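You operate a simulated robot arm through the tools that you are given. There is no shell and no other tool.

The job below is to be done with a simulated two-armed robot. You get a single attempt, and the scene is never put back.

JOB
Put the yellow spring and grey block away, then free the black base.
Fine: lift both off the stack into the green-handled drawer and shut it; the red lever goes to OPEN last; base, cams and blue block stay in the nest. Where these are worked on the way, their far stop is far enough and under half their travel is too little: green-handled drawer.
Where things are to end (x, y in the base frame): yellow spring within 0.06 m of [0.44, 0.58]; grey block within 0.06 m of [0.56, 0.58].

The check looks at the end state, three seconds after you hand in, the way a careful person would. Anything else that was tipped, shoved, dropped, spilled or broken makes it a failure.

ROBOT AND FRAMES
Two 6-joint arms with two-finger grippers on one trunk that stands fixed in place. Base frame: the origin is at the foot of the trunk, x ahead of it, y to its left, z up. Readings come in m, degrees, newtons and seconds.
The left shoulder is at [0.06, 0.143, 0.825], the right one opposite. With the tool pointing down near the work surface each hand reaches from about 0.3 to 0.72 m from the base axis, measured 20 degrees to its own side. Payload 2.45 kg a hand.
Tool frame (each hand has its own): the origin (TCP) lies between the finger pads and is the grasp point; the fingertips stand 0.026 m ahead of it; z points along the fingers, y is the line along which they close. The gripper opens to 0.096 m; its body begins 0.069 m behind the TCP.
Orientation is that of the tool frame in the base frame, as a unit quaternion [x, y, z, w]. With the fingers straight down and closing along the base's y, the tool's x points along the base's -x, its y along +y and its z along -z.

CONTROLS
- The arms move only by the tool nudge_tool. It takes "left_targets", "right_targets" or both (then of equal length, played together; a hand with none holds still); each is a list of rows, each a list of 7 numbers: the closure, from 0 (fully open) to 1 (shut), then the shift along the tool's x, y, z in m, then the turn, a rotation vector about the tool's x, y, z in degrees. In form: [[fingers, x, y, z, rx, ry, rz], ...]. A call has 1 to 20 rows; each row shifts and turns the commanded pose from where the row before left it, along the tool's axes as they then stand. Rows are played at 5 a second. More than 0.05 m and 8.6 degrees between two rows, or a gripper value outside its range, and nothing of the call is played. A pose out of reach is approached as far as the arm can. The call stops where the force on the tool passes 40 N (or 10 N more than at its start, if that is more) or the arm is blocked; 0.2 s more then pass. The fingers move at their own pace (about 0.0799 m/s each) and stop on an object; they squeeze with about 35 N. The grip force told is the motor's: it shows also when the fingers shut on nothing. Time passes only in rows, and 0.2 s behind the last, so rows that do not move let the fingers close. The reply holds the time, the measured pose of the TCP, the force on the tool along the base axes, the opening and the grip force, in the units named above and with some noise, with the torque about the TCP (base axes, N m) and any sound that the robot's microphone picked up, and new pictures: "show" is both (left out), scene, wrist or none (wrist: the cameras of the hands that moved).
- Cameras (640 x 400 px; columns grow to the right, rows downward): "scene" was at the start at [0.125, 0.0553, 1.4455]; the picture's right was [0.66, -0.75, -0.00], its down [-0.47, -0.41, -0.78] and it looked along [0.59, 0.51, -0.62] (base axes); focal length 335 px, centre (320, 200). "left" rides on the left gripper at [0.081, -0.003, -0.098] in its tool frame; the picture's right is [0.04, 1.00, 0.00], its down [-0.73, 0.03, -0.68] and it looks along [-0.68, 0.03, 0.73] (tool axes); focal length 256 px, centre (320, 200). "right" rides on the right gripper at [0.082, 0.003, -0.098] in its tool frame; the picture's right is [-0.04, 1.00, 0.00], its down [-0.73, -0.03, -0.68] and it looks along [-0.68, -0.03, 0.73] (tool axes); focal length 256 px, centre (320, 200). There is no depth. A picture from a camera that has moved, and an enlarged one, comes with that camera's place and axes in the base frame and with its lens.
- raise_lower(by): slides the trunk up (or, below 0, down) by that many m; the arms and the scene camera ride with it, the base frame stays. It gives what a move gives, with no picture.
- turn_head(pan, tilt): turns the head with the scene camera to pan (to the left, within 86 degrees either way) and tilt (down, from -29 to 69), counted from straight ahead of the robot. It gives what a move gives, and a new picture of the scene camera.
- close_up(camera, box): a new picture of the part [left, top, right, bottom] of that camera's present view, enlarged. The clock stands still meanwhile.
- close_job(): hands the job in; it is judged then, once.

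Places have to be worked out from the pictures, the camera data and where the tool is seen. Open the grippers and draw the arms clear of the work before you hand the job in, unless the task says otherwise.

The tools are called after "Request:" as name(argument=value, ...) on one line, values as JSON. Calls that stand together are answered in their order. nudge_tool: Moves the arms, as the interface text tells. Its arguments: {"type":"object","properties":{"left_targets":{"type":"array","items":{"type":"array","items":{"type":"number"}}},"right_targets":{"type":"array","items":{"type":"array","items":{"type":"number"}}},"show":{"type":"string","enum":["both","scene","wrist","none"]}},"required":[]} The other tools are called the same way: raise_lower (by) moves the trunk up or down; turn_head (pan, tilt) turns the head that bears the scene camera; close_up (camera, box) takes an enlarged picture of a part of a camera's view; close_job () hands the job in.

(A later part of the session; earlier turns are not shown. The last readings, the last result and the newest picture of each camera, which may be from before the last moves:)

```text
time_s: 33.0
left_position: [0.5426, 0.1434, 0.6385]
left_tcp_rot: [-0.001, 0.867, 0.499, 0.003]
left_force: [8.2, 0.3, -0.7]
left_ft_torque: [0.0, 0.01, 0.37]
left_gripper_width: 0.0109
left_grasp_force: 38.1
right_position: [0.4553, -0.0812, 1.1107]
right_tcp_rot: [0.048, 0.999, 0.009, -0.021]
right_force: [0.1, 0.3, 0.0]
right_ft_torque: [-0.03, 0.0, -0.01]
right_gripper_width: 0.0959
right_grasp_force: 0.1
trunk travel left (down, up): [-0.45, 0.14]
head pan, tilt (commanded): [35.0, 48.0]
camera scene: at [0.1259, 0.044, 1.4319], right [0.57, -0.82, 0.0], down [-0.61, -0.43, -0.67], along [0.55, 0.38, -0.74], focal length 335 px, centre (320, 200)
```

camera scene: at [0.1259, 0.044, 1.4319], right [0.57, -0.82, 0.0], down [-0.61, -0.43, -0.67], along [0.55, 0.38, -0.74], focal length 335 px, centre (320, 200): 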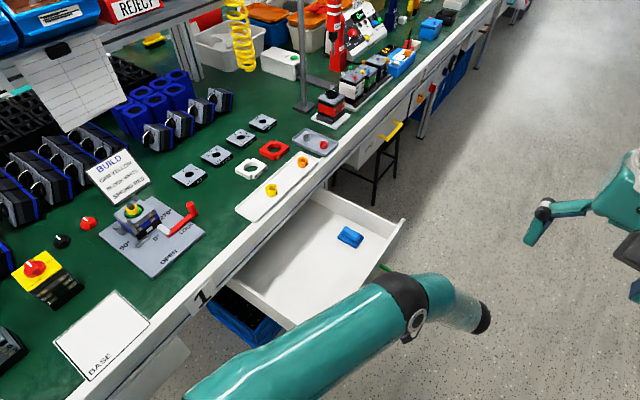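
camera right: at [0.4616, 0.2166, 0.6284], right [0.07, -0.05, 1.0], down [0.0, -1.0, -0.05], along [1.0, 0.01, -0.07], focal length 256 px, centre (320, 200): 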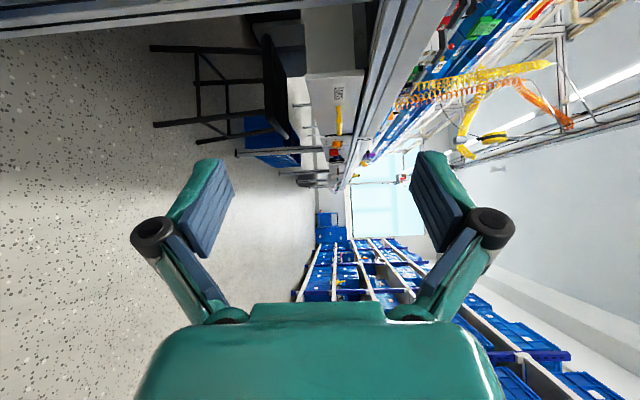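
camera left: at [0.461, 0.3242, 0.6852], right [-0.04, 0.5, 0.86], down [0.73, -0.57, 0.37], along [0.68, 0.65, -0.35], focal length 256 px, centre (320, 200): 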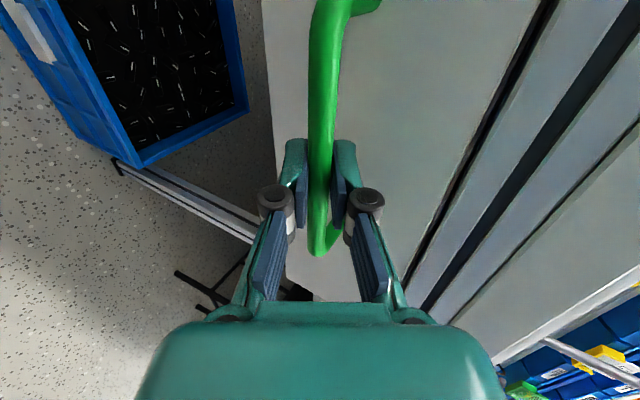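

The drawer is out by about 0.268 m, with lots of room inside. That is ample, so I release the bar and back the fingers straight off it.

Request:
nudge_tool(left_targets=[[0.65, 0, 0, 0, 0, 0, 0], [0.65, 0, 0, 0, 0, 0, 0], [0.65, 0, 0, -0.02, 0, 0, 0], [0.65, 0, 0, -0.03, 0, 0, 0], [0.65, 0, 0, -0.03, 0, 0, 0], [0.65, 0, 0, 0, 0, 0, 0]], show="both")

```text
time_s: 34.4
left_position: [0.5417, 0.0829, 0.6788]
left_tcp_rot: [-0.009, 0.867, 0.498, -0.006]
left_force: [0.2, -0.3, 0.6]
left_ft_torque: [0.03, 0.01, -0.02]
left_gripper_width: 0.0337
left_grasp_force: 0.0
right_position: [0.4547, -0.0795, 1.1119]
right_tcp_rot: [0.047, 0.999, 0.009, -0.022]
right_force: [-0.3, -0.1, 1.6]
right_ft_torque: [0.01, -0.02, 0.01]
right_gripper_width: 0.0961
right_grasp_force: 0.1
trunk travel left (down, up): [-0.45, 0.14]
head pan, tilt (commanded): [35.0, 48.0]
camera scene: at [0.125, 0.0438, 1.4326], right [0.57, -0.82, 0.0], down [-0.61, -0.43, -0.67], along [0.55, 0.38, -0.74], focal length 335 px, centre (320, 200)
camera left: at [0.4619, -0.0054, 0.7257], right [-0.05, 0.5, 0.86], down [0.75, -0.56, 0.37], along [0.66, 0.66, -0.35], focal length 256 px, centre (320, 200)
```

scene: 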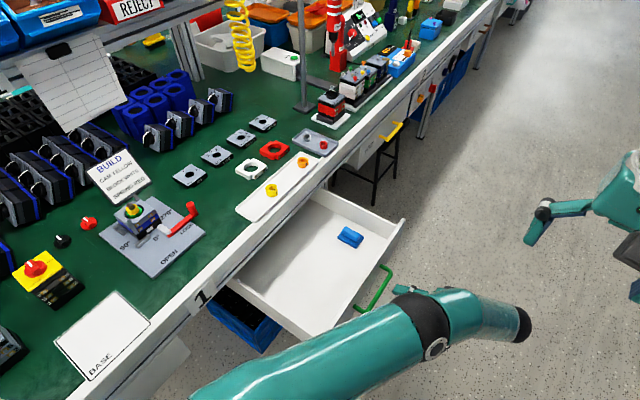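
left: 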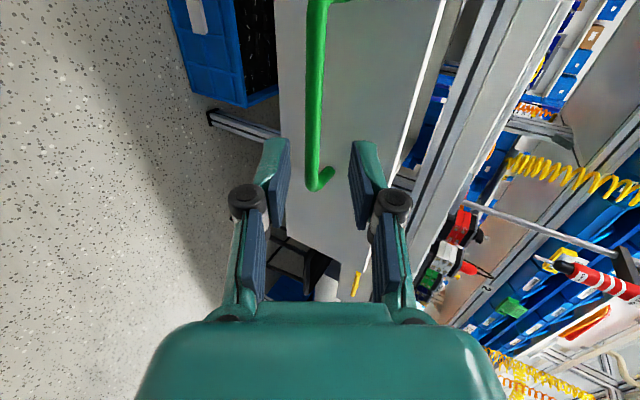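

The bar is free and the drawer stays open; the blue object sits near (0.67, 0.31). I now turn the left hand back to pointing down (clear of the handle) and open the fingers.

Request:
nudge_tool(left_targets=[[0.65, 0, 0, -0.015, 0, 0, 0], [0.65, 0, 0, 0, 7.5, 0, 0], [0.65, 0, 0, 0, 7.5, 0, 0], [0.65, 0, 0, 0, 7.5, 0, 0], [0.65, 0, 0, 0, 7.5, 0, 0], [0.65, 0, 0, 0, 7.5, 0, 0], [0.65, 0, 0, 0, 7.5, 0, 0], [0.65, 0, 0, 0, 7.5, 0, 0], [0.65, 0, 0, 0, 7.5, 0, 0], [0.65, 0, 0, 0, 0, 0, 0]], show="scene")

```text
time_s: 36.6
left_position: [0.5404, 0.0627, 0.6862]
left_tcp_rot: [0.0, 1.0, -0.002, -0.001]
left_force: [0.3, 0.6, -0.8]
left_ft_torque: [-0.02, -0.03, -0.02]
left_gripper_width: 0.0335
left_grasp_force: 0.0
right_position: [0.4565, -0.0806, 1.1118]
right_tcp_rot: [0.047, 0.999, 0.008, -0.021]
right_force: [-0.7, -0.2, 0.6]
right_ft_torque: [0.03, -0.01, 0.02]
right_gripper_width: 0.0958
right_grasp_force: 0.0
trunk travel left (down, up): [-0.45, 0.14]
head pan, tilt (commanded): [35.0, 48.0]
camera scene: at [0.1251, 0.044, 1.432], right [0.57, -0.82, 0.0], down [-0.61, -0.43, -0.67], along [0.55, 0.38, -0.74], focal length 335 px, centre (320, 200)
```

scene: 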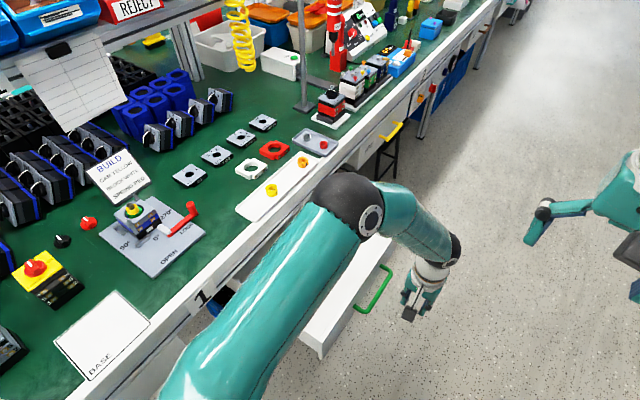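

The left hand points down, clear. I lift it and carry it high over to a viewing spot near the stack, and turn the head to face the stack.

Request:
nudge_tool(left_targets=[[0.2, 0, 0.01, -0.045, 0, 0, 0], [0, 0, 0.01, -0.045, 0, 0, 0], [0, 0, 0.01, -0.045, 0, 0, 0], [0, 0, 0.01, -0.045, 0, 0, 0], [0, 0, 0.01, -0.045, 0, 0, 0], [0, 0, 0.01, -0.045, 0, 0, 0], [0, 0.025, 0.042, -0.005, 0, 0, 0], [0, 0.025, 0.042, -0.005, 0, 0, 0], [0, 0.025, 0.042, -0.005, 0, 0, 0], [0, 0.025, 0.042, -0.005, 0, 0, 0], [0, 0.025, 0.042, -0.005, 0, 0, 0], [0, 0.025, 0.042, -0.005, 0, 0, 0], [0, 0.025, 0.042, -0.005, 0, 0, 0], [0, 0.025, 0.042, -0.005, 0, 0, 0], [0, 0.025, 0.042, -0.005, 0, 0, 0], [0, 0.025, 0.042, -0.005, 0, 0, 0], [0, 0, 0, 0, 0, 0, 0]], show="wrist")

Request:
turn_head(pan=66, tilt=44)

```text
time_s: 40.2
left_position: [0.2918, 0.5405, 1.0037]
left_tcp_rot: [0.0, 1.0, -0.001, 0.0]
left_force: [-0.3, 0.2, -0.2]
left_ft_torque: [-0.03, -0.03, 0.01]
left_gripper_width: 0.0959
left_grasp_force: 0.0
right_position: [0.4555, -0.0803, 1.1115]
right_tcp_rot: [0.047, 0.999, 0.009, -0.023]
right_force: [-0.4, 0.6, 0.8]
right_ft_torque: [-0.04, 0.01, -0.03]
right_gripper_width: 0.0959
right_grasp_force: 0.1
trunk travel left (down, up): [-0.45, 0.14]
head pan, tilt (commanded): [35.0, 48.0]
camera left: at [0.2104, 0.5387, 1.1026], right [-0.04, 1.0, 0.0], down [0.73, 0.03, 0.68], along [0.68, 0.03, -0.73], focal length 256 px, centre (320, 200)
```

left: 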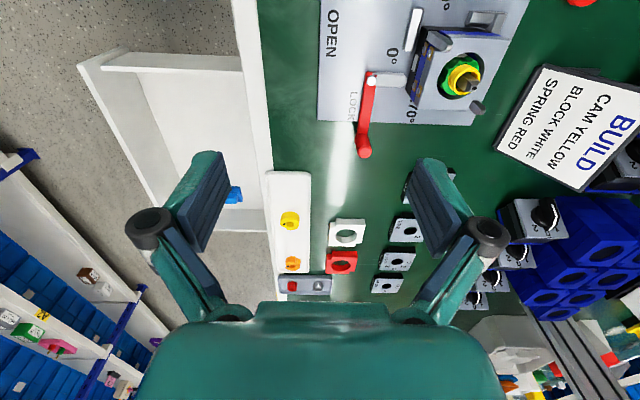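

```text
time_s: 41.2
left_position: [0.2932, 0.542, 1.0032]
left_tcp_rot: [0.0, 1.0, -0.001, 0.0]
left_force: [0.9, 0.4, 0.4]
left_ft_torque: [0.0, 0.0, 0.0]
left_gripper_width: 0.0958
left_grasp_force: 0.0
right_position: [0.455, -0.0798, 1.1114]
right_tcp_rot: [0.047, 0.999, 0.009, -0.022]
right_force: [-0.7, -0.2, -0.9]
right_ft_torque: [0.04, -0.01, 0.03]
right_gripper_width: 0.0961
right_grasp_force: 0.0
trunk travel left (down, up): [-0.45, 0.14]
head pan, tilt (commanded): [66.0, 44.0]
camera scene: at [0.0936, 0.0739, 1.4376], right [0.91, -0.41, 0.0], down [-0.28, -0.63, -0.72], along [0.29, 0.66, -0.69], focal length 335 px, centre (320, 200)
```

scene: 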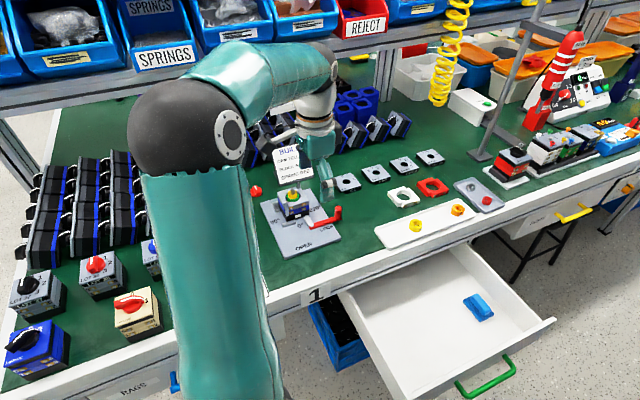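

Good views of stack and open drawer. I zoom in on the stack from both cameras.

Request:
close_up(camera="left", box=[390, 10, 518, 90])

Request:
close_up(camera="scene", box=[262, 180, 342, 230])

Request:
close_up(camera="scene", box=[320, 220, 576, 400])

```text
5.00 times, centred on (454, 50) of left
camera zoom: at [0.2105, 0.5385, 1.1024], right [-0.04, 1.0, 0.0], down [0.73, 0.03, 0.68], along [0.68, 0.03, -0.73], focal length 1280 px, centre (-350, 950)
```

zoom: 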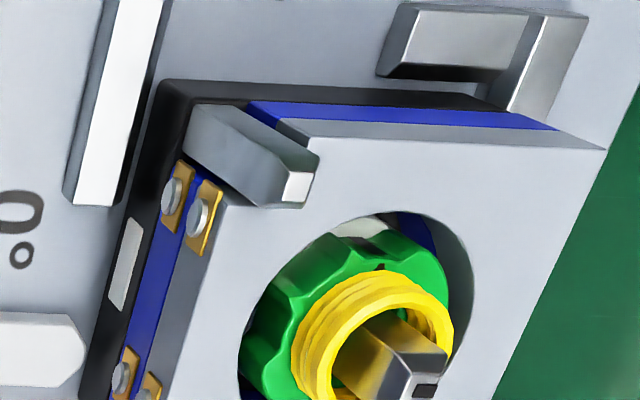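

```text
8.00 times, centred on (302, 205) of scene
camera zoom: at [0.0936, 0.0739, 1.4376], right [0.91, -0.41, 0.0], down [-0.28, -0.63, -0.72], along [0.29, 0.66, -0.69], focal length 2683 px, centre (464, 160)
```

zoom: 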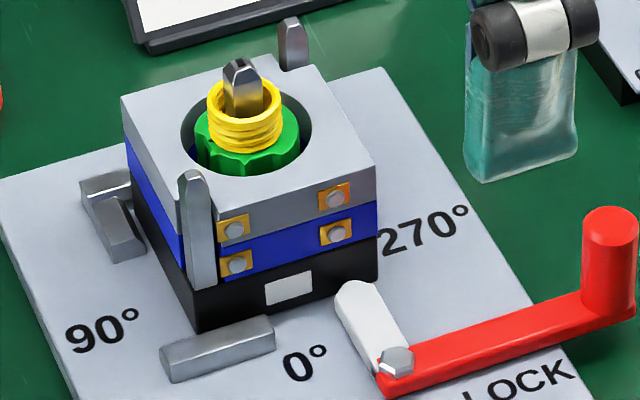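

```text
2.22 times, centred on (448, 310) of scene
camera zoom: at [0.0936, 0.0739, 1.4376], right [0.91, -0.41, 0.0], down [-0.28, -0.63, -0.72], along [0.29, 0.66, -0.69], focal length 745 px, centre (36, -44)
```

zoom: 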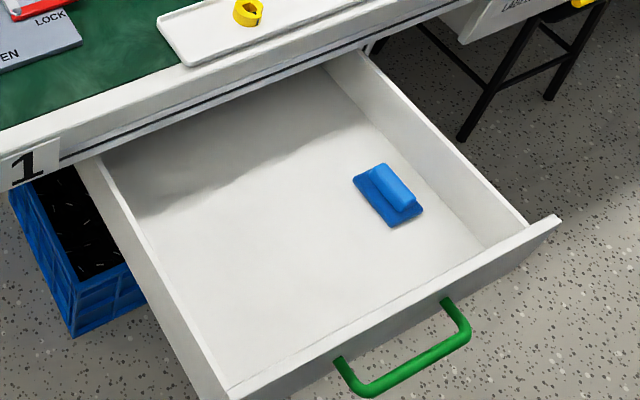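

From the two views: shaft axis ≈ (0.286, 0.680), spring z≈0.843–0.854 (OD≈25 mm), grey block ≈62 mm square, z≈0.8195–0.839; drawer inner width x≈0.33–0.71. The block's ±x faces are free of the guide posts, so I rotate the left hand −90° about its axis to close along x.

Request:
nudge_tool(left_targets=[[0, 0, 0, 0, 0, 0, -7.5], [0, 0, 0, 0, 0, 0, -7.5], [0, 0, 0, 0, 0, 0, -7.5], [0, 0, 0, 0, 0, 0, -7.5], [0, 0, 0, 0, 0, 0, -7.5], [0, 0, 0, 0, 0, 0, -7.5], [0, 0, 0, 0, 0, 0, -7.5], [0, 0, 0, 0, 0, 0, -7.5], [0, 0, 0, 0, 0, 0, -7.5], [0, 0, 0, 0, 0, 0, -7.5], [0, 0, 0, 0, 0, 0, -7.5], [0, 0, 0, 0, 0, 0, -7.5], [0, 0, 0, 0, 0, 0, 0]], show="both")

```text
time_s: 44.0
left_position: [0.2898, 0.5424, 1.0055]
left_tcp_rot: [-0.707, 0.707, -0.001, -0.002]
left_force: [-0.5, 0.1, -0.2]
left_ft_torque: [0.01, -0.03, -0.04]
left_gripper_width: 0.0959
left_grasp_force: 0.2
right_position: [0.4556, -0.0806, 1.1121]
right_tcp_rot: [0.047, 0.999, 0.009, -0.021]
right_force: [-0.8, -0.5, 0.3]
right_ft_torque: [0.01, -0.03, 0.01]
right_gripper_width: 0.0963
right_grasp_force: 0.0
trunk travel left (down, up): [-0.45, 0.14]
head pan, tilt (commanded): [66.0, 44.0]
camera scene: at [0.0936, 0.0739, 1.4376], right [0.91, -0.41, 0.0], down [-0.28, -0.63, -0.72], along [0.29, 0.66, -0.69], focal length 335 px, centre (320, 200)
camera left: at [0.293, 0.4611, 1.1037], right [-1.0, -0.04, 0.0], down [-0.03, 0.73, 0.68], along [-0.03, 0.68, -0.73], focal length 256 px, centre (320, 200)
```

scene: 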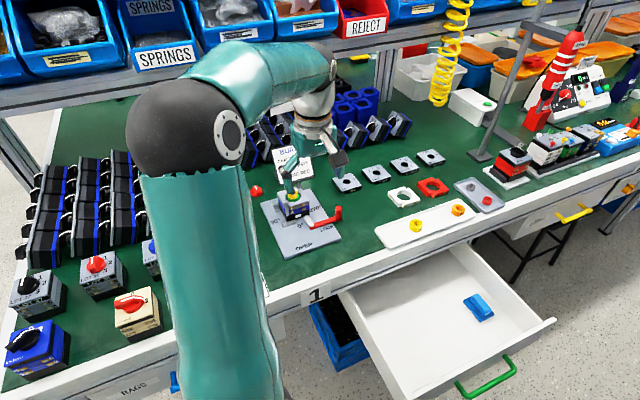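
left: 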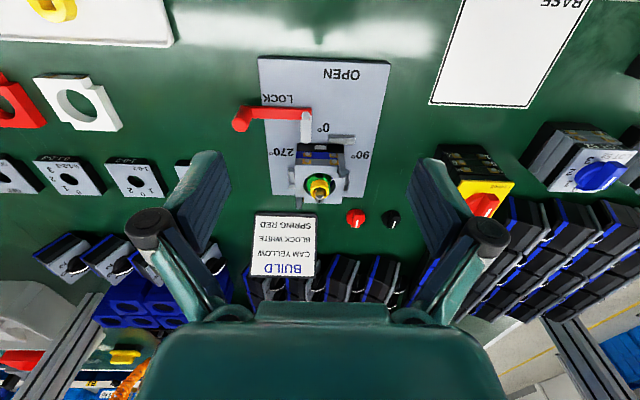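

Great head-on view of the nest. I zoom in to refine the shaft axis from here.

Request:
close_up(camera="left", box=[272, 130, 368, 210])

Request:
close_up(camera="left", box=[220, 50, 400, 200])

```text
5.00 times, centred on (320, 170) of left
camera zoom: at [0.293, 0.4611, 1.1037], right [-1.0, -0.04, 0.0], down [-0.03, 0.73, 0.68], along [-0.03, 0.68, -0.73], focal length 1280 px, centre (320, 350)
```

zoom: 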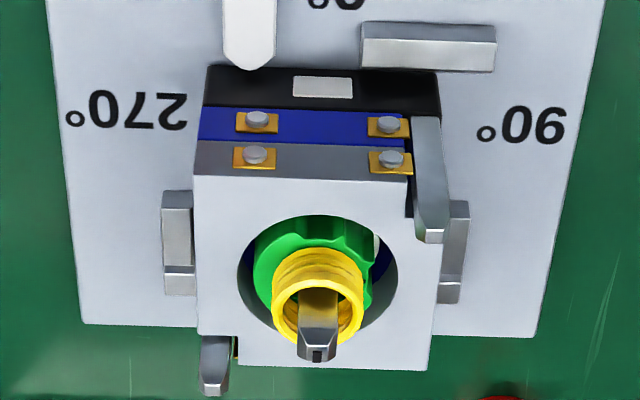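

```text
2.67 times, centred on (310, 125) of left
camera zoom: at [0.293, 0.4611, 1.1037], right [-1.0, -0.04, 0.0], down [-0.03, 0.73, 0.68], along [-0.03, 0.68, -0.73], focal length 683 px, centre (347, 400)
```

zoom: 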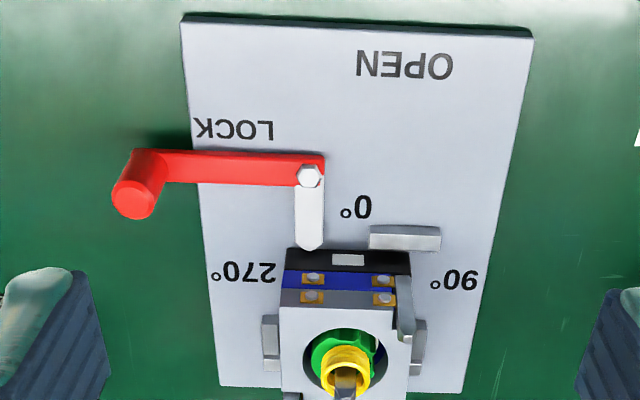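

Axis refined to about (0.285, 0.680); posts only occupy two notched corners, so a grip along x at y≈0.68 is clear. I move above the spring to z≈0.92.

Request:
nudge_tool(left_targets=[[0, -0.0345, 0.00125, 0.0214, 0, 0, 0], [0, -0.0345, 0.00125, 0.0214, 0, 0, 0], [0, -0.0345, 0.00125, 0.0214, 0, 0, 0], [0.3, -0.0345, 0.00125, 0.0214, 0, 0, 0], [0.5, 0, 0, 0, 0, 0, 0], [0.5, 0, 0, 0, 0, 0, 0]], show="both")

Request:
close_up(camera="left", box=[240, 100, 400, 260])

Request:
close_up(camera="scene", box=[255, 150, 351, 230])

```text
time_s: 45.4
left_position: [0.2858, 0.6799, 0.9178]
left_tcp_rot: [-0.707, 0.707, -0.001, -0.001]
left_force: [-0.3, 0.6, 0.3]
left_ft_torque: [0.02, -0.01, 0.0]
left_gripper_width: 0.048
left_grasp_force: 0.0
right_position: [0.4548, -0.0805, 1.1118]
right_tcp_rot: [0.047, 0.999, 0.008, -0.022]
right_force: [0.4, 0.1, -0.2]
right_ft_torque: [-0.01, 0.0, -0.03]
right_gripper_width: 0.0959
right_grasp_force: 0.1
trunk travel left (down, up): [-0.45, 0.14]
head pan, tilt (commanded): [66.0, 44.0]
camera scene: at [0.0937, 0.0741, 1.4376], right [0.91, -0.41, 0.0], down [-0.28, -0.63, -0.72], along [0.29, 0.66, -0.69], focal length 335 px, centre (320, 200)
camera left: at [0.2892, 0.5995, 1.0171], right [-1.0, -0.04, 0.0], down [-0.03, 0.73, 0.68], along [-0.03, 0.68, -0.74], focal length 256 px, centre (320, 200)
```

scene: 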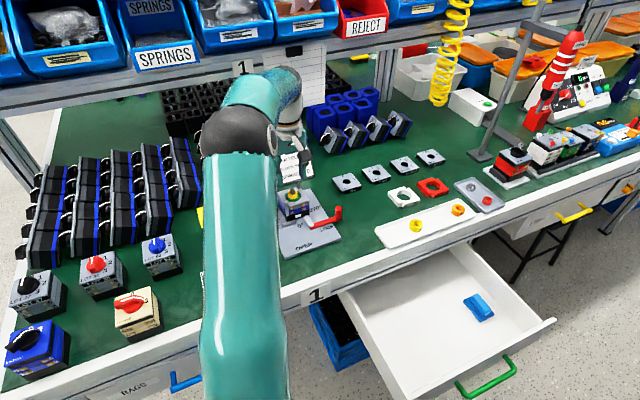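
left: 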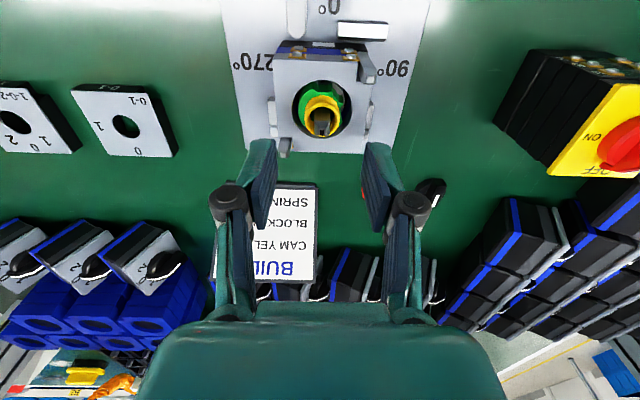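

```text
2.50 times, centred on (320, 180) of left
camera zoom: at [0.2892, 0.5995, 1.0171], right [-1.0, -0.04, 0.0], down [-0.03, 0.73, 0.68], along [-0.03, 0.68, -0.74], focal length 640 px, centre (320, 250)
```

zoom: 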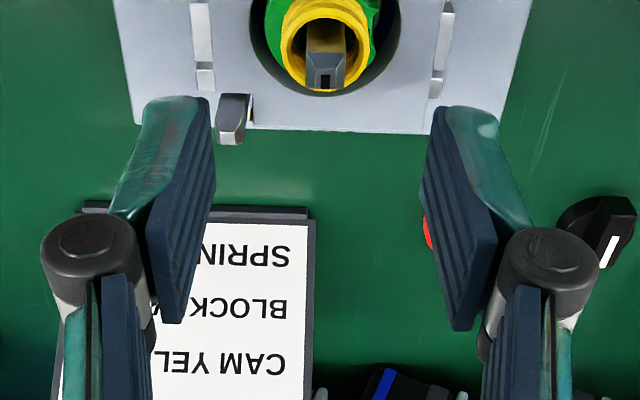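

```text
5.00 times, centred on (303, 190) of scene
camera zoom: at [0.0937, 0.0741, 1.4376], right [0.91, -0.41, 0.0], down [-0.28, -0.63, -0.72], along [0.29, 0.66, -0.69], focal length 1677 px, centre (405, 250)
```

zoom: 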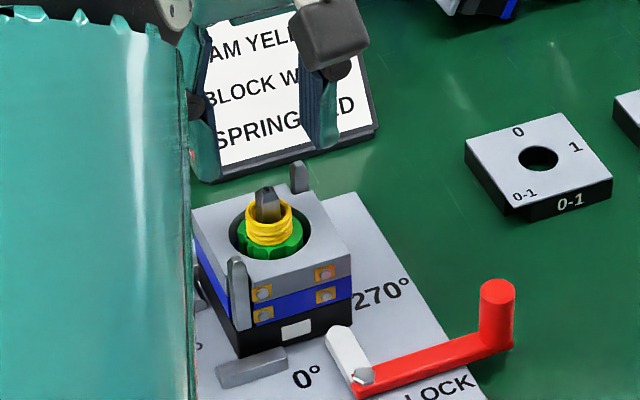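

The hand is centred above the spring (opening 48 mm). I descend to z≈0.870 so the fingertips stop just above the green cam, then check.

Request:
nudge_tool(left_targets=[[0.5, 0, 0, 0.016, 0, 0, 0], [0.5, 0, 0, 0.016, 0, 0, 0], [0.5, 0, 0, 0.016, 0, 0, 0], [0.5, 0, 0, 0, 0, 0, 0]], show="none")

Request:
close_up(camera="left", box=[240, 80, 400, 240])

Request:
close_up(camera="scene", box=[262, 165, 342, 225])

```text
time_s: 46.4
left_position: [0.2851, 0.6804, 0.8696]
left_tcp_rot: [0.707, -0.707, 0.0, 0.001]
left_force: [0.1, -1.2, 0.7]
left_ft_torque: [-0.01, -0.03, 0.0]
left_gripper_width: 0.0481
left_grasp_force: 0.0
right_position: [0.4549, -0.0805, 1.1124]
right_tcp_rot: [0.047, 0.999, 0.008, -0.021]
right_force: [0.2, 0.1, -0.5]
right_ft_torque: [-0.02, 0.01, 0.04]
right_gripper_width: 0.0956
right_grasp_force: 0.0
trunk travel left (down, up): [-0.45, 0.14]
head pan, tilt (commanded): [66.0, 44.0]
```

```text
2.50 times, centred on (320, 160) of left
camera zoom: at [0.2889, 0.5996, 0.9687], right [-1.0, -0.04, 0.0], down [-0.03, 0.73, 0.68], along [-0.03, 0.68, -0.73], focal length 640 px, centre (320, 300)
```

zoom: 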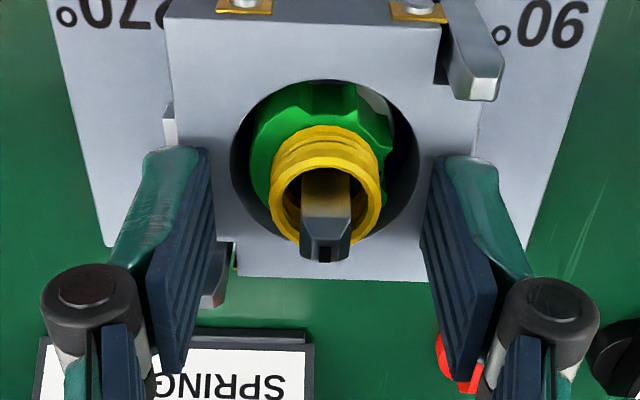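

```text
6.67 times, centred on (302, 195) of scene
camera zoom: at [0.0935, 0.0739, 1.4376], right [0.91, -0.41, 0.0], down [-0.28, -0.63, -0.72], along [0.29, 0.66, -0.69], focal length 2236 px, centre (440, 233)
```

zoom: 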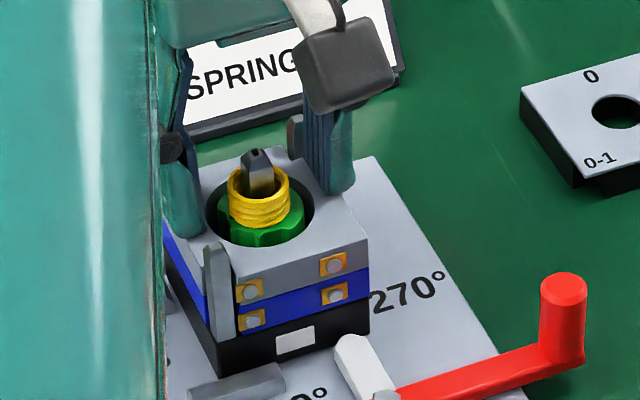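

The fingertips straddle the spring at the right height; it sits about 1.5 mm toward −x and 2 mm toward −y of centre. I correct that and close gently.

Request:
nudge_tool(left_targets=[[0.5, 0.002, 0.0015, 0, 0, 0, 0], [0.6, 0, 0, 0, 0, 0, 0], [0.7, 0, 0, 0, 0, 0, 0], [0.8, 0, 0, 0, 0, 0, 0], [0.9, 0, 0, 0, 0, 0, 0], [0.9, 0, 0, 0, 0, 0, 0]], show="none")

Request:
close_up(camera="left", box=[240, 80, 400, 240])

Request:
close_up(camera="scene", box=[262, 165, 342, 225])

```text
time_s: 47.8
left_position: [0.284, 0.6783, 0.8719]
left_tcp_rot: [0.707, -0.707, 0.001, 0.0]
left_force: [0.4, -0.7, -0.1]
left_ft_torque: [-0.02, -0.03, -0.02]
left_gripper_width: 0.0215
left_grasp_force: 34.7
right_position: [0.4542, -0.0802, 1.1124]
right_tcp_rot: [0.047, 0.999, 0.009, -0.021]
right_force: [-0.9, 0.4, 0.4]
right_ft_torque: [0.02, 0.01, 0.01]
right_gripper_width: 0.0961
right_grasp_force: 0.0
trunk travel left (down, up): [-0.45, 0.14]
head pan, tilt (commanded): [66.0, 44.0]
```

```text
2.50 times, centred on (320, 160) of left
camera zoom: at [0.2871, 0.5971, 0.9695], right [-1.0, -0.04, 0.0], down [-0.03, 0.73, 0.68], along [-0.03, 0.68, -0.73], focal length 640 px, centre (320, 300)
```

zoom: 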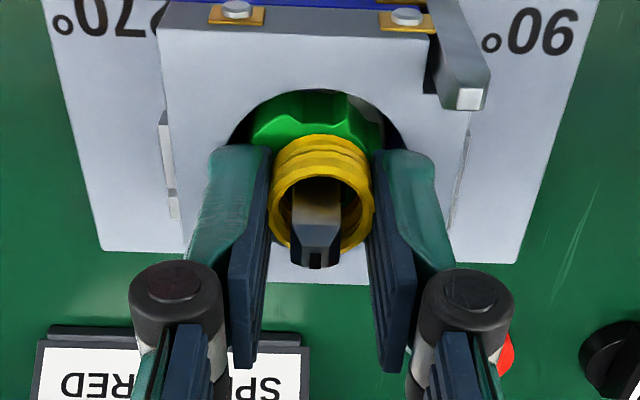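

```text
6.67 times, centred on (302, 195) of scene
camera zoom: at [0.0936, 0.074, 1.4376], right [0.91, -0.41, 0.0], down [-0.28, -0.63, -0.72], along [0.29, 0.66, -0.69], focal length 2236 px, centre (440, 233)
```

zoom: 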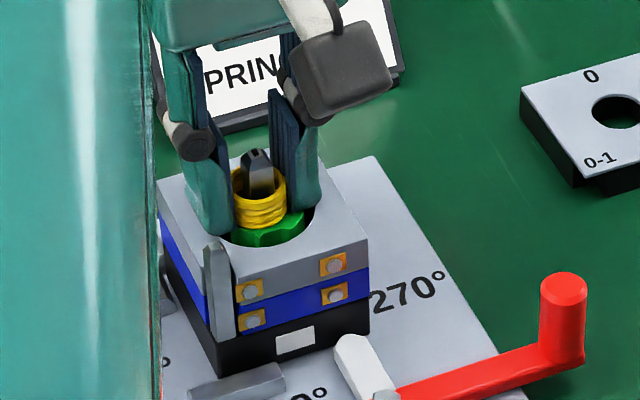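

The spring is held (21.5 mm). I lift slowly straight up 4 cm and check that only the spring comes.

Request:
nudge_tool(left_targets=[[0.9, 0, 0, -0.005, 0, 0, 0], [0.9, 0, 0, -0.01, 0, 0, 0], [0.9, 0, 0, -0.01, 0, 0, 0], [0.9, 0, 0, -0.01, 0, 0, 0], [0.9, 0, 0, -0.01, 0, 0, 0]], show="none")

Request:
close_up(camera="left", box=[240, 80, 400, 240])

Request:
close_up(camera="scene", box=[262, 165, 342, 225])

```text
time_s: 49.0
left_position: [0.2836, 0.678, 0.9158]
left_tcp_rot: [-0.707, 0.707, -0.001, -0.001]
left_force: [-0.6, 0.1, -0.1]
left_ft_torque: [0.03, 0.02, 0.01]
left_gripper_width: 0.0214
left_grasp_force: 35.2
right_position: [0.4535, -0.0807, 1.1119]
right_tcp_rot: [0.048, 0.999, 0.009, -0.021]
right_force: [-0.7, -1.0, 0.3]
right_ft_torque: [-0.02, 0.0, 0.0]
right_gripper_width: 0.0958
right_grasp_force: 0.1
trunk travel left (down, up): [-0.45, 0.14]
head pan, tilt (commanded): [66.0, 44.0]
```

```text
2.50 times, centred on (320, 160) of left
camera zoom: at [0.2871, 0.5971, 1.0151], right [-1.0, -0.04, 0.0], down [-0.03, 0.73, 0.68], along [-0.03, 0.68, -0.74], focal length 640 px, centre (320, 300)
```

zoom: 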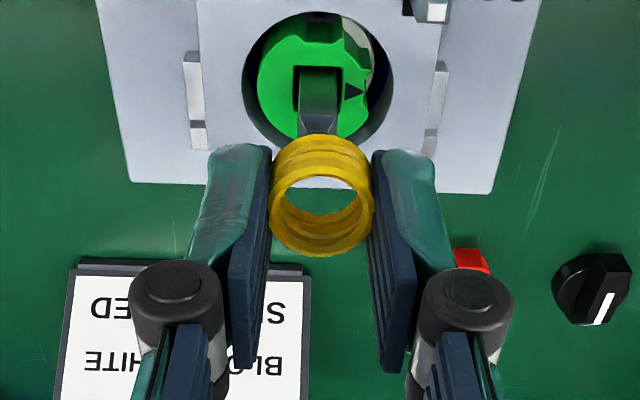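

```text
6.67 times, centred on (302, 195) of scene
camera zoom: at [0.0936, 0.0739, 1.4376], right [0.91, -0.41, 0.0], down [-0.28, -0.63, -0.72], along [0.29, 0.66, -0.69], focal length 2236 px, centre (440, 233)
```

zoom: 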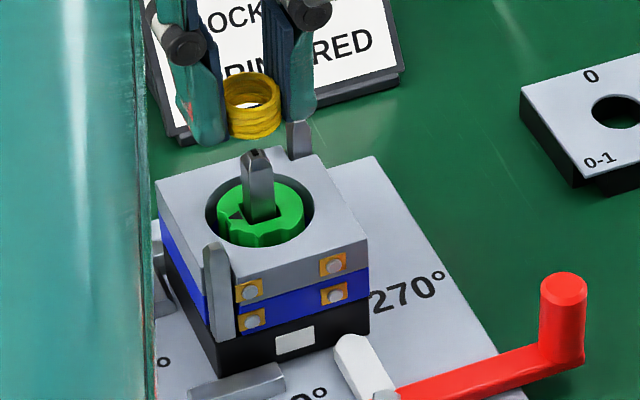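

Only the yellow spring came; the green cam stays on the shaft. I carry the spring high over to above the drawer at about (0.44, 0.32).

Request:
nudge_tool(left_targets=[[0.9, 0, 0, -0.03, 0, 0, 0], [0.9, 0, 0, -0.04, 0, 0, 0], [0.9, 0.0447, -0.0195, 0, 0, 0, 0], [0.9, 0.0447, -0.0195, 0, 0, 0, 0], [0.9, 0.0447, -0.0195, 0, 0, 0, 0], [0.9, 0.0447, -0.0195, 0, 0, 0, 0], [0.9, 0.0447, -0.0195, 0, 0, 0, 0], [0.9, 0.0447, -0.0195, 0, 0, 0, 0], [0.9, 0.0447, -0.0195, 0, 0, 0, 0], [0.9, 0.0447, -0.0195, 0, 0, 0, 0], [0.9, 0, 0, 0, 0, 0, 0]], show="both")

```text
time_s: 51.4
left_position: [0.4426, 0.321, 0.985]
left_tcp_rot: [0.708, -0.706, 0.002, 0.0]
left_force: [0.4, -0.4, -0.6]
left_ft_torque: [0.01, -0.04, 0.03]
left_gripper_width: 0.0215
left_grasp_force: 34.6
right_position: [0.4537, -0.0801, 1.1117]
right_tcp_rot: [0.047, 0.999, 0.008, -0.021]
right_force: [0.0, -0.1, -0.5]
right_ft_torque: [0.01, 0.0, 0.02]
right_gripper_width: 0.0961
right_grasp_force: 0.0
trunk travel left (down, up): [-0.45, 0.14]
head pan, tilt (commanded): [66.0, 44.0]
camera scene: at [0.0932, 0.0742, 1.4376], right [0.91, -0.41, 0.0], down [-0.28, -0.63, -0.72], along [0.29, 0.66, -0.69], focal length 335 px, centre (320, 200)
camera left: at [0.445, 0.2399, 1.0835], right [-1.0, -0.04, 0.0], down [-0.03, 0.73, 0.68], along [-0.03, 0.68, -0.73], focal length 256 px, centre (320, 200)
```

scene: 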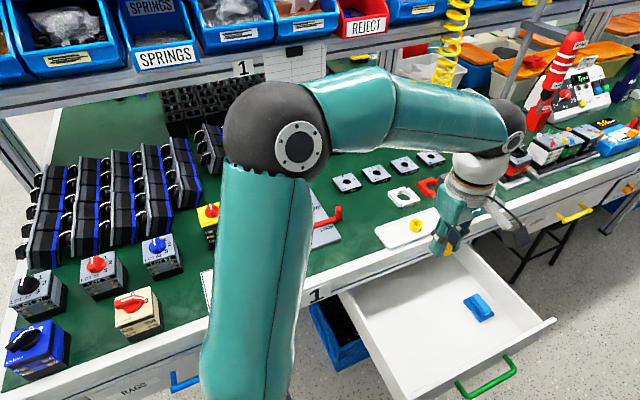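
left: 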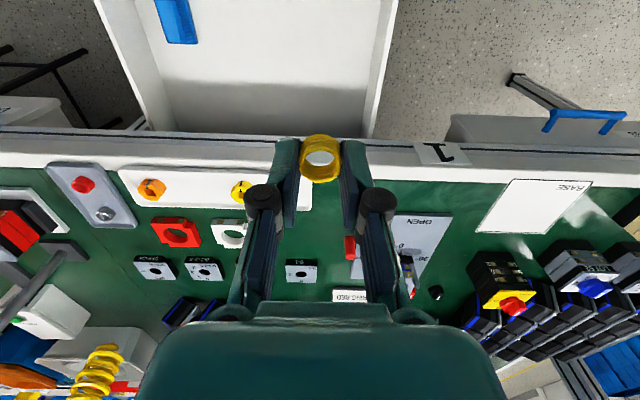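

The hand is above the drawer. I zoom on the blue object and the drawer from both cameras to find the floor height before descending.

Request:
close_up(camera="left", box=[90, 0, 250, 100])

Request:
close_up(camera="scene", box=[420, 270, 580, 370])

```text
4.00 times, centred on (170, 50) of left
camera zoom: at [0.445, 0.2399, 1.0835], right [-1.0, -0.04, 0.0], down [-0.03, 0.73, 0.68], along [-0.03, 0.68, -0.73], focal length 1024 px, centre (920, 800)
```

zoom: 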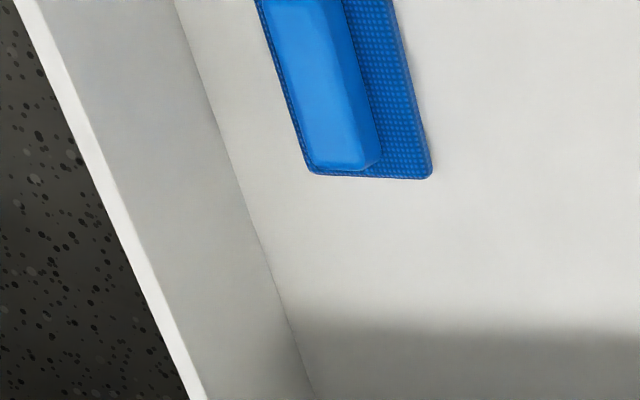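

```text
4.00 times, centred on (500, 320) of scene
camera zoom: at [0.0932, 0.0742, 1.4376], right [0.91, -0.41, 0.0], down [-0.28, -0.63, -0.72], along [0.29, 0.66, -0.69], focal length 1342 px, centre (-400, -280)
```

zoom: 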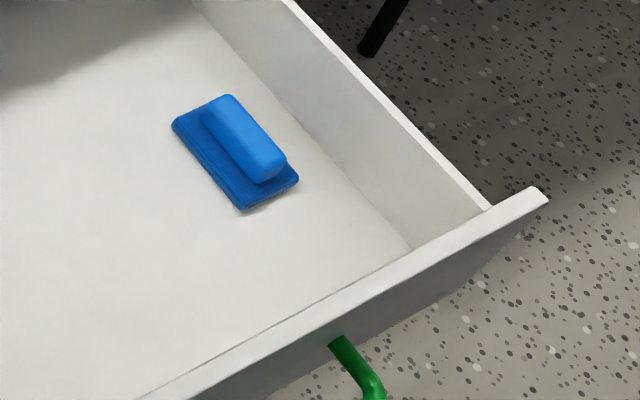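

The blue pad's corner is around (0.64, 0.345, 0.605), so the floor is near z≈0.595; the spot at (0.44, 0.32) is free. I descend to z≈0.70 and check.

Request:
nudge_tool(left_targets=[[0.9, 0, 0, 0.04, 0, 0, 0], [0.9, 0, 0, 0.04, 0, 0, 0], [0.9, 0, 0, 0.04, 0, 0, 0], [0.9, 0, 0, 0.04, 0, 0, 0], [0.9, 0, 0, 0.04, 0, 0, 0], [0.9, 0, 0, 0.04, 0, 0, 0], [0.9, 0, 0, 0.04, 0, 0, 0], [0.9, 0, 0, 0, 0, 0, 0]], show="both")

```text
time_s: 53.2
left_position: [0.4418, 0.3209, 0.7078]
left_tcp_rot: [-0.707, 0.707, -0.002, 0.0]
left_force: [0.2, -0.3, 0.2]
left_ft_torque: [-0.03, 0.0, -0.05]
left_gripper_width: 0.0214
left_grasp_force: 34.8
right_position: [0.4549, -0.0802, 1.1123]
right_tcp_rot: [0.047, 0.999, 0.01, -0.021]
right_force: [0.3, -0.1, 0.7]
right_ft_torque: [0.0, -0.01, -0.02]
right_gripper_width: 0.096
right_grasp_force: 0.1
trunk travel left (down, up): [-0.45, 0.14]
head pan, tilt (commanded): [66.0, 44.0]
camera scene: at [0.0934, 0.0739, 1.4377], right [0.91, -0.41, 0.0], down [-0.28, -0.63, -0.72], along [0.29, 0.66, -0.69], focal length 335 px, centre (320, 200)
camera left: at [0.4443, 0.2391, 0.8054], right [-1.0, -0.04, 0.0], down [-0.03, 0.73, 0.68], along [-0.03, 0.68, -0.74], focal length 256 px, centre (320, 200)
```

scene: 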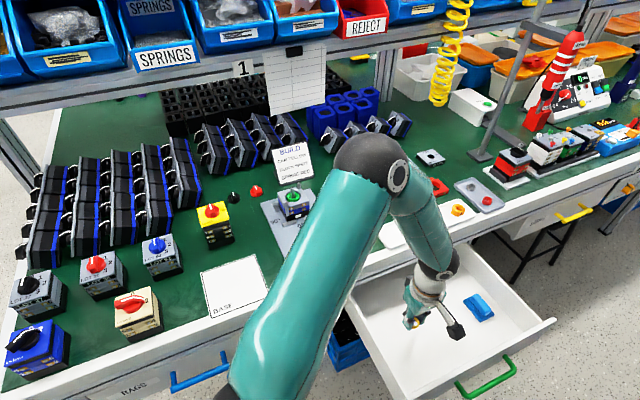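
left: 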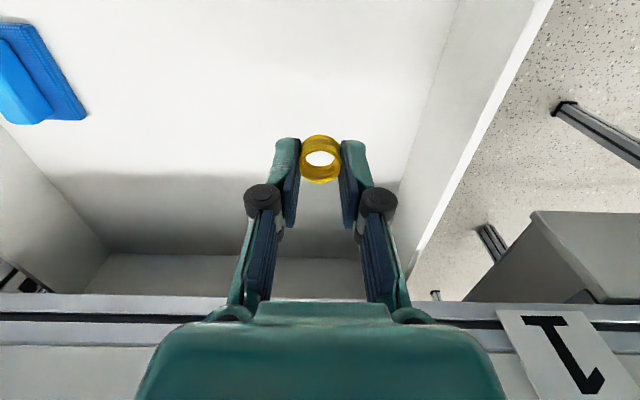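

All clear; the spring hangs well inside the drawer. I continue down to z≈0.645, then probe with millimetre steps for the floor.

Request:
nudge_tool(left_targets=[[0.9, 0, 0, 0.02, 0, 0, 0], [0.9, 0, 0, 0.02, 0, 0, 0], [0.9, 0, 0, 0.02, 0, 0, 0], [0.9, 0, 0, 0, 0, 0, 0]], show="wrist")

Request:
close_up(camera="scene", box=[380, 270, 480, 345])

```text
time_s: 54.2
left_position: [0.4391, 0.3201, 0.6468]
left_tcp_rot: [-0.707, 0.707, -0.001, -0.001]
left_force: [-0.1, -0.4, 0.0]
left_ft_torque: [-0.02, 0.03, 0.01]
left_gripper_width: 0.0215
left_grasp_force: 34.9
right_position: [0.4542, -0.0801, 1.1129]
right_tcp_rot: [0.047, 0.999, 0.009, -0.022]
right_force: [0.4, -0.3, -0.6]
right_ft_torque: [-0.03, 0.03, 0.01]
right_gripper_width: 0.096
right_grasp_force: 0.1
trunk travel left (down, up): [-0.45, 0.14]
head pan, tilt (commanded): [66.0, 44.0]
camera left: at [0.4434, 0.2385, 0.7454], right [-1.0, -0.04, 0.0], down [-0.03, 0.73, 0.68], along [-0.03, 0.68, -0.73], focal length 256 px, centre (320, 200)
```

left: 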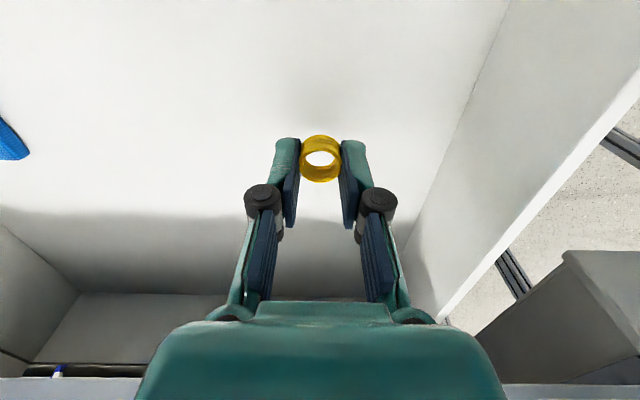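

```text
5.33 times, centred on (430, 308) of scene
camera zoom: at [0.0936, 0.0739, 1.4376], right [0.91, -0.41, 0.0], down [-0.28, -0.63, -0.72], along [0.29, 0.66, -0.69], focal length 1789 px, centre (-267, -373)
```

zoom: 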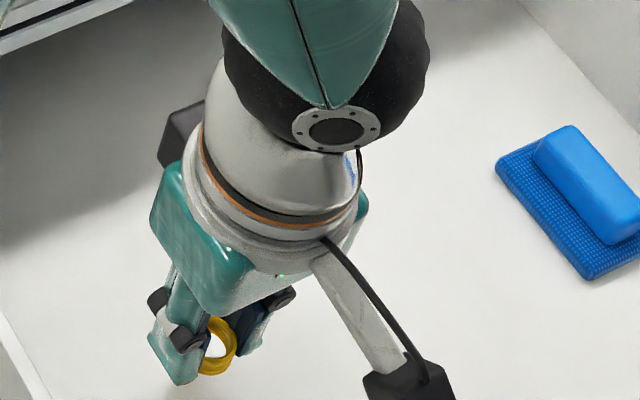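

Still no contact. I step down 3 mm at a time watching the vertical force.

Request:
nudge_tool(left_targets=[[0.9, 0, 0, 0.003, 0, 0, 0], [0.9, 0, 0, 0.003, 0, 0, 0], [0.9, 0, 0, 0.003, 0, 0, 0], [0.9, 0, 0, 0.003, 0, 0, 0], [0.9, 0, 0, 0, 0, 0, 0]], show="none")

Request:
close_up(camera="left", box=[250, 90, 410, 230])

```text
time_s: 55.4
left_position: [0.4421, 0.3204, 0.6339]
left_tcp_rot: [-0.707, 0.707, -0.001, 0.0]
left_force: [0.4, -0.2, -0.4]
left_ft_torque: [0.01, -0.01, 0.04]
left_gripper_width: 0.0213
left_grasp_force: 34.8
right_position: [0.454, -0.0804, 1.1121]
right_tcp_rot: [0.048, 0.999, 0.009, -0.021]
right_force: [-0.4, 1.1, -0.3]
right_ft_torque: [-0.01, 0.0, 0.03]
right_gripper_width: 0.0962
right_grasp_force: 0.1
trunk travel left (down, up): [-0.45, 0.14]
head pan, tilt (commanded): [66.0, 44.0]
```

```text
2.86 times, centred on (330, 160) of left
camera zoom: at [0.444, 0.2386, 0.7325], right [-1.0, -0.04, 0.0], down [-0.03, 0.73, 0.68], along [-0.03, 0.68, -0.73], focal length 731 px, centre (291, 314)
```

zoom: 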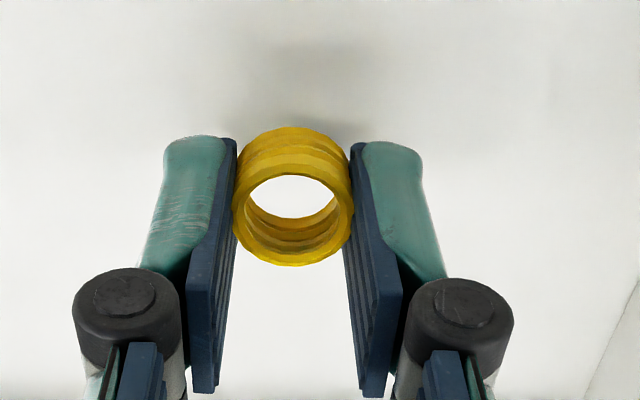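

No contact yet at z≈0.634; shadow is close. I continue with 2 mm steps.

Request:
nudge_tool(left_targets=[[0.9, 0, 0, 0.002, 0, 0, 0], [0.9, 0, 0, 0.002, 0, 0, 0], [0.9, 0, 0, 0.002, 0, 0, 0], [0.9, 0, 0, 0, 0, 0, 0]], show="none")

Request:
close_up(camera="left", box=[250, 90, 410, 230])

```text
time_s: 56.4
left_position: [0.4408, 0.3207, 0.6285]
left_tcp_rot: [0.707, -0.707, 0.001, 0.001]
left_force: [0.4, 0.8, 0.1]
left_ft_torque: [0.02, -0.03, 0.0]
left_gripper_width: 0.0216
left_grasp_force: 34.9
right_position: [0.4544, -0.0794, 1.111]
right_tcp_rot: [0.047, 0.999, 0.009, -0.022]
right_force: [-0.3, 0.7, -0.1]
right_ft_torque: [0.01, 0.0, 0.0]
right_gripper_width: 0.0959
right_grasp_force: 0.1
trunk travel left (down, up): [-0.45, 0.14]
head pan, tilt (commanded): [66.0, 44.0]
```

```text
2.86 times, centred on (330, 160) of left
camera zoom: at [0.4437, 0.2392, 0.7274], right [-1.0, -0.04, 0.0], down [-0.03, 0.73, 0.68], along [-0.03, 0.68, -0.73], focal length 731 px, centre (291, 314)
```

zoom: 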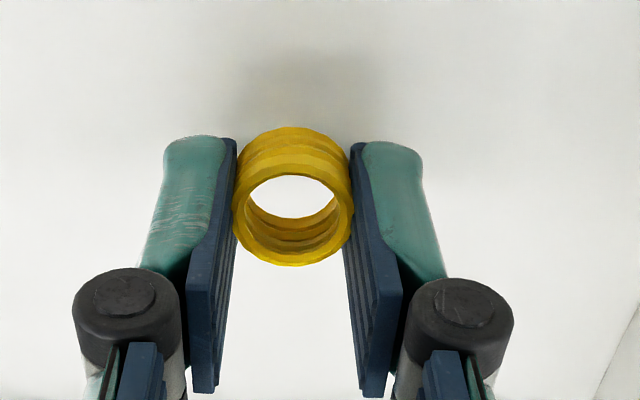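

Still free. Five more 2 mm steps.

Request:
nudge_tool(left_targets=[[0.9, 0, 0, 0.002, 0, 0, 0], [0.9, 0, 0, 0.002, 0, 0, 0], [0.9, 0, 0, 0.002, 0, 0, 0], [0.9, 0, 0, 0.002, 0, 0, 0], [0.9, 0, 0, 0, 0, 0, 0]], show="none")

Request:
close_up(camera="left", box=[250, 90, 410, 230])

```text
time_s: 57.6
left_position: [0.4416, 0.3196, 0.6204]
left_tcp_rot: [0.708, -0.707, 0.0, 0.001]
left_force: [0.0, 0.8, 0.5]
left_ft_torque: [-0.01, 0.0, 0.02]
left_gripper_width: 0.0216
left_grasp_force: 35.1
right_position: [0.4548, -0.0806, 1.1124]
right_tcp_rot: [0.047, 0.999, 0.009, -0.021]
right_force: [-0.4, -0.2, -0.2]
right_ft_torque: [0.0, 0.01, -0.01]
right_gripper_width: 0.0958
right_grasp_force: 0.0
trunk travel left (down, up): [-0.45, 0.14]
head pan, tilt (commanded): [66.0, 44.0]
```

```text
2.86 times, centred on (330, 160) of left
camera zoom: at [0.4437, 0.2386, 0.7192], right [-1.0, -0.04, 0.0], down [-0.03, 0.73, 0.68], along [-0.03, 0.68, -0.73], focal length 731 px, centre (291, 314)
```

zoom: 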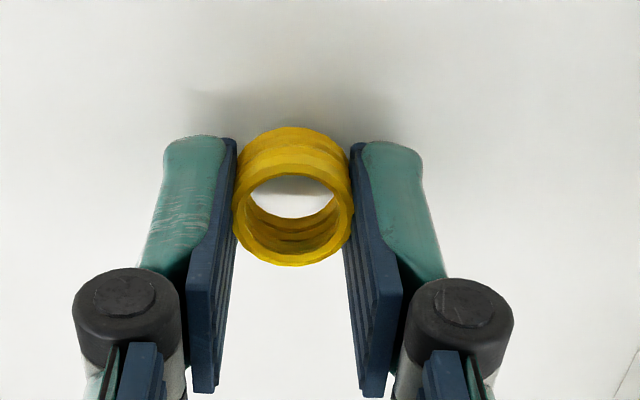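

Shadows are closing in but no force yet at z≈0.620. Four more steps.

Request:
nudge_tool(left_targets=[[0.9, 0, 0, 0.002, 0, 0, 0], [0.9, 0, 0, 0.002, 0, 0, 0], [0.9, 0, 0, 0.002, 0, 0, 0], [0.9, 0, 0, 0.002, 0, 0, 0], [0.9, 0, 0, 0, 0, 0, 0]], show="none")

Request:
close_up(camera="left", box=[250, 90, 410, 230])

```text
time_s: 58.8
left_position: [0.4399, 0.3199, 0.6131]
left_tcp_rot: [-0.707, 0.707, -0.001, 0.001]
left_force: [-1.5, -0.2, 9.4]
left_ft_torque: [-0.01, -0.01, -0.02]
left_gripper_width: 0.0214
left_grasp_force: 34.9
right_position: [0.4547, -0.0795, 1.1122]
right_tcp_rot: [0.048, 0.999, 0.009, -0.021]
right_force: [0.1, 0.7, -1.0]
right_ft_torque: [-0.01, 0.0, 0.03]
right_gripper_width: 0.0961
right_grasp_force: 0.0
trunk travel left (down, up): [-0.45, 0.14]
head pan, tilt (commanded): [66.0, 44.0]
```

```text
2.86 times, centred on (330, 160) of left
camera zoom: at [0.4432, 0.239, 0.7121], right [-1.0, -0.04, 0.0], down [-0.03, 0.73, 0.68], along [-0.03, 0.68, -0.73], focal length 731 px, centre (291, 314)
```

zoom: 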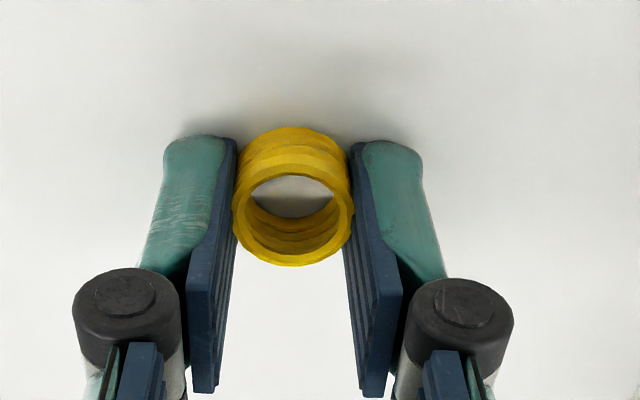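

Floor contact: +9.4 N at z≈0.613. I release the spring, opening only part way, then check before lifting.

Request:
nudge_tool(left_targets=[[0.85, 0, 0, -0.0005, 0, 0, 0], [0.75, 0, 0, 0, 0, 0, 0], [0.65, 0, 0, 0, 0, 0, 0], [0.55, 0, 0, 0, 0, 0, 0], [0.5, 0, 0, 0, 0, 0, 0]], show="none")

Request:
close_up(camera="left", box=[250, 90, 410, 230])

```text
time_s: 60.0
left_position: [0.4407, 0.3204, 0.6133]
left_tcp_rot: [-0.707, 0.707, 0.0, -0.001]
left_force: [0.2, 0.6, 0.3]
left_ft_torque: [0.0, 0.0, 0.02]
left_gripper_width: 0.0481
left_grasp_force: 0.1
right_position: [0.4539, -0.0803, 1.1126]
right_tcp_rot: [0.047, 0.999, 0.008, -0.021]
right_force: [0.8, 0.1, -0.9]
right_ft_torque: [0.01, 0.0, 0.02]
right_gripper_width: 0.0958
right_grasp_force: 0.1
trunk travel left (down, up): [-0.45, 0.14]
head pan, tilt (commanded): [66.0, 44.0]
```

```text
2.86 times, centred on (330, 160) of left
camera zoom: at [0.4436, 0.2389, 0.7115], right [-1.0, -0.04, 0.0], down [-0.03, 0.73, 0.68], along [-0.03, 0.68, -0.73], focal length 731 px, centre (291, 314)
```

zoom: 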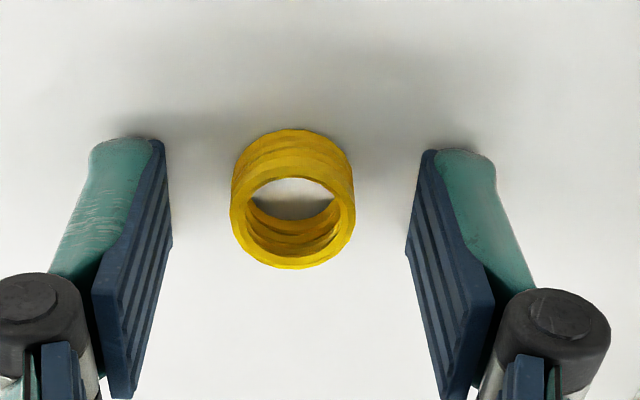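

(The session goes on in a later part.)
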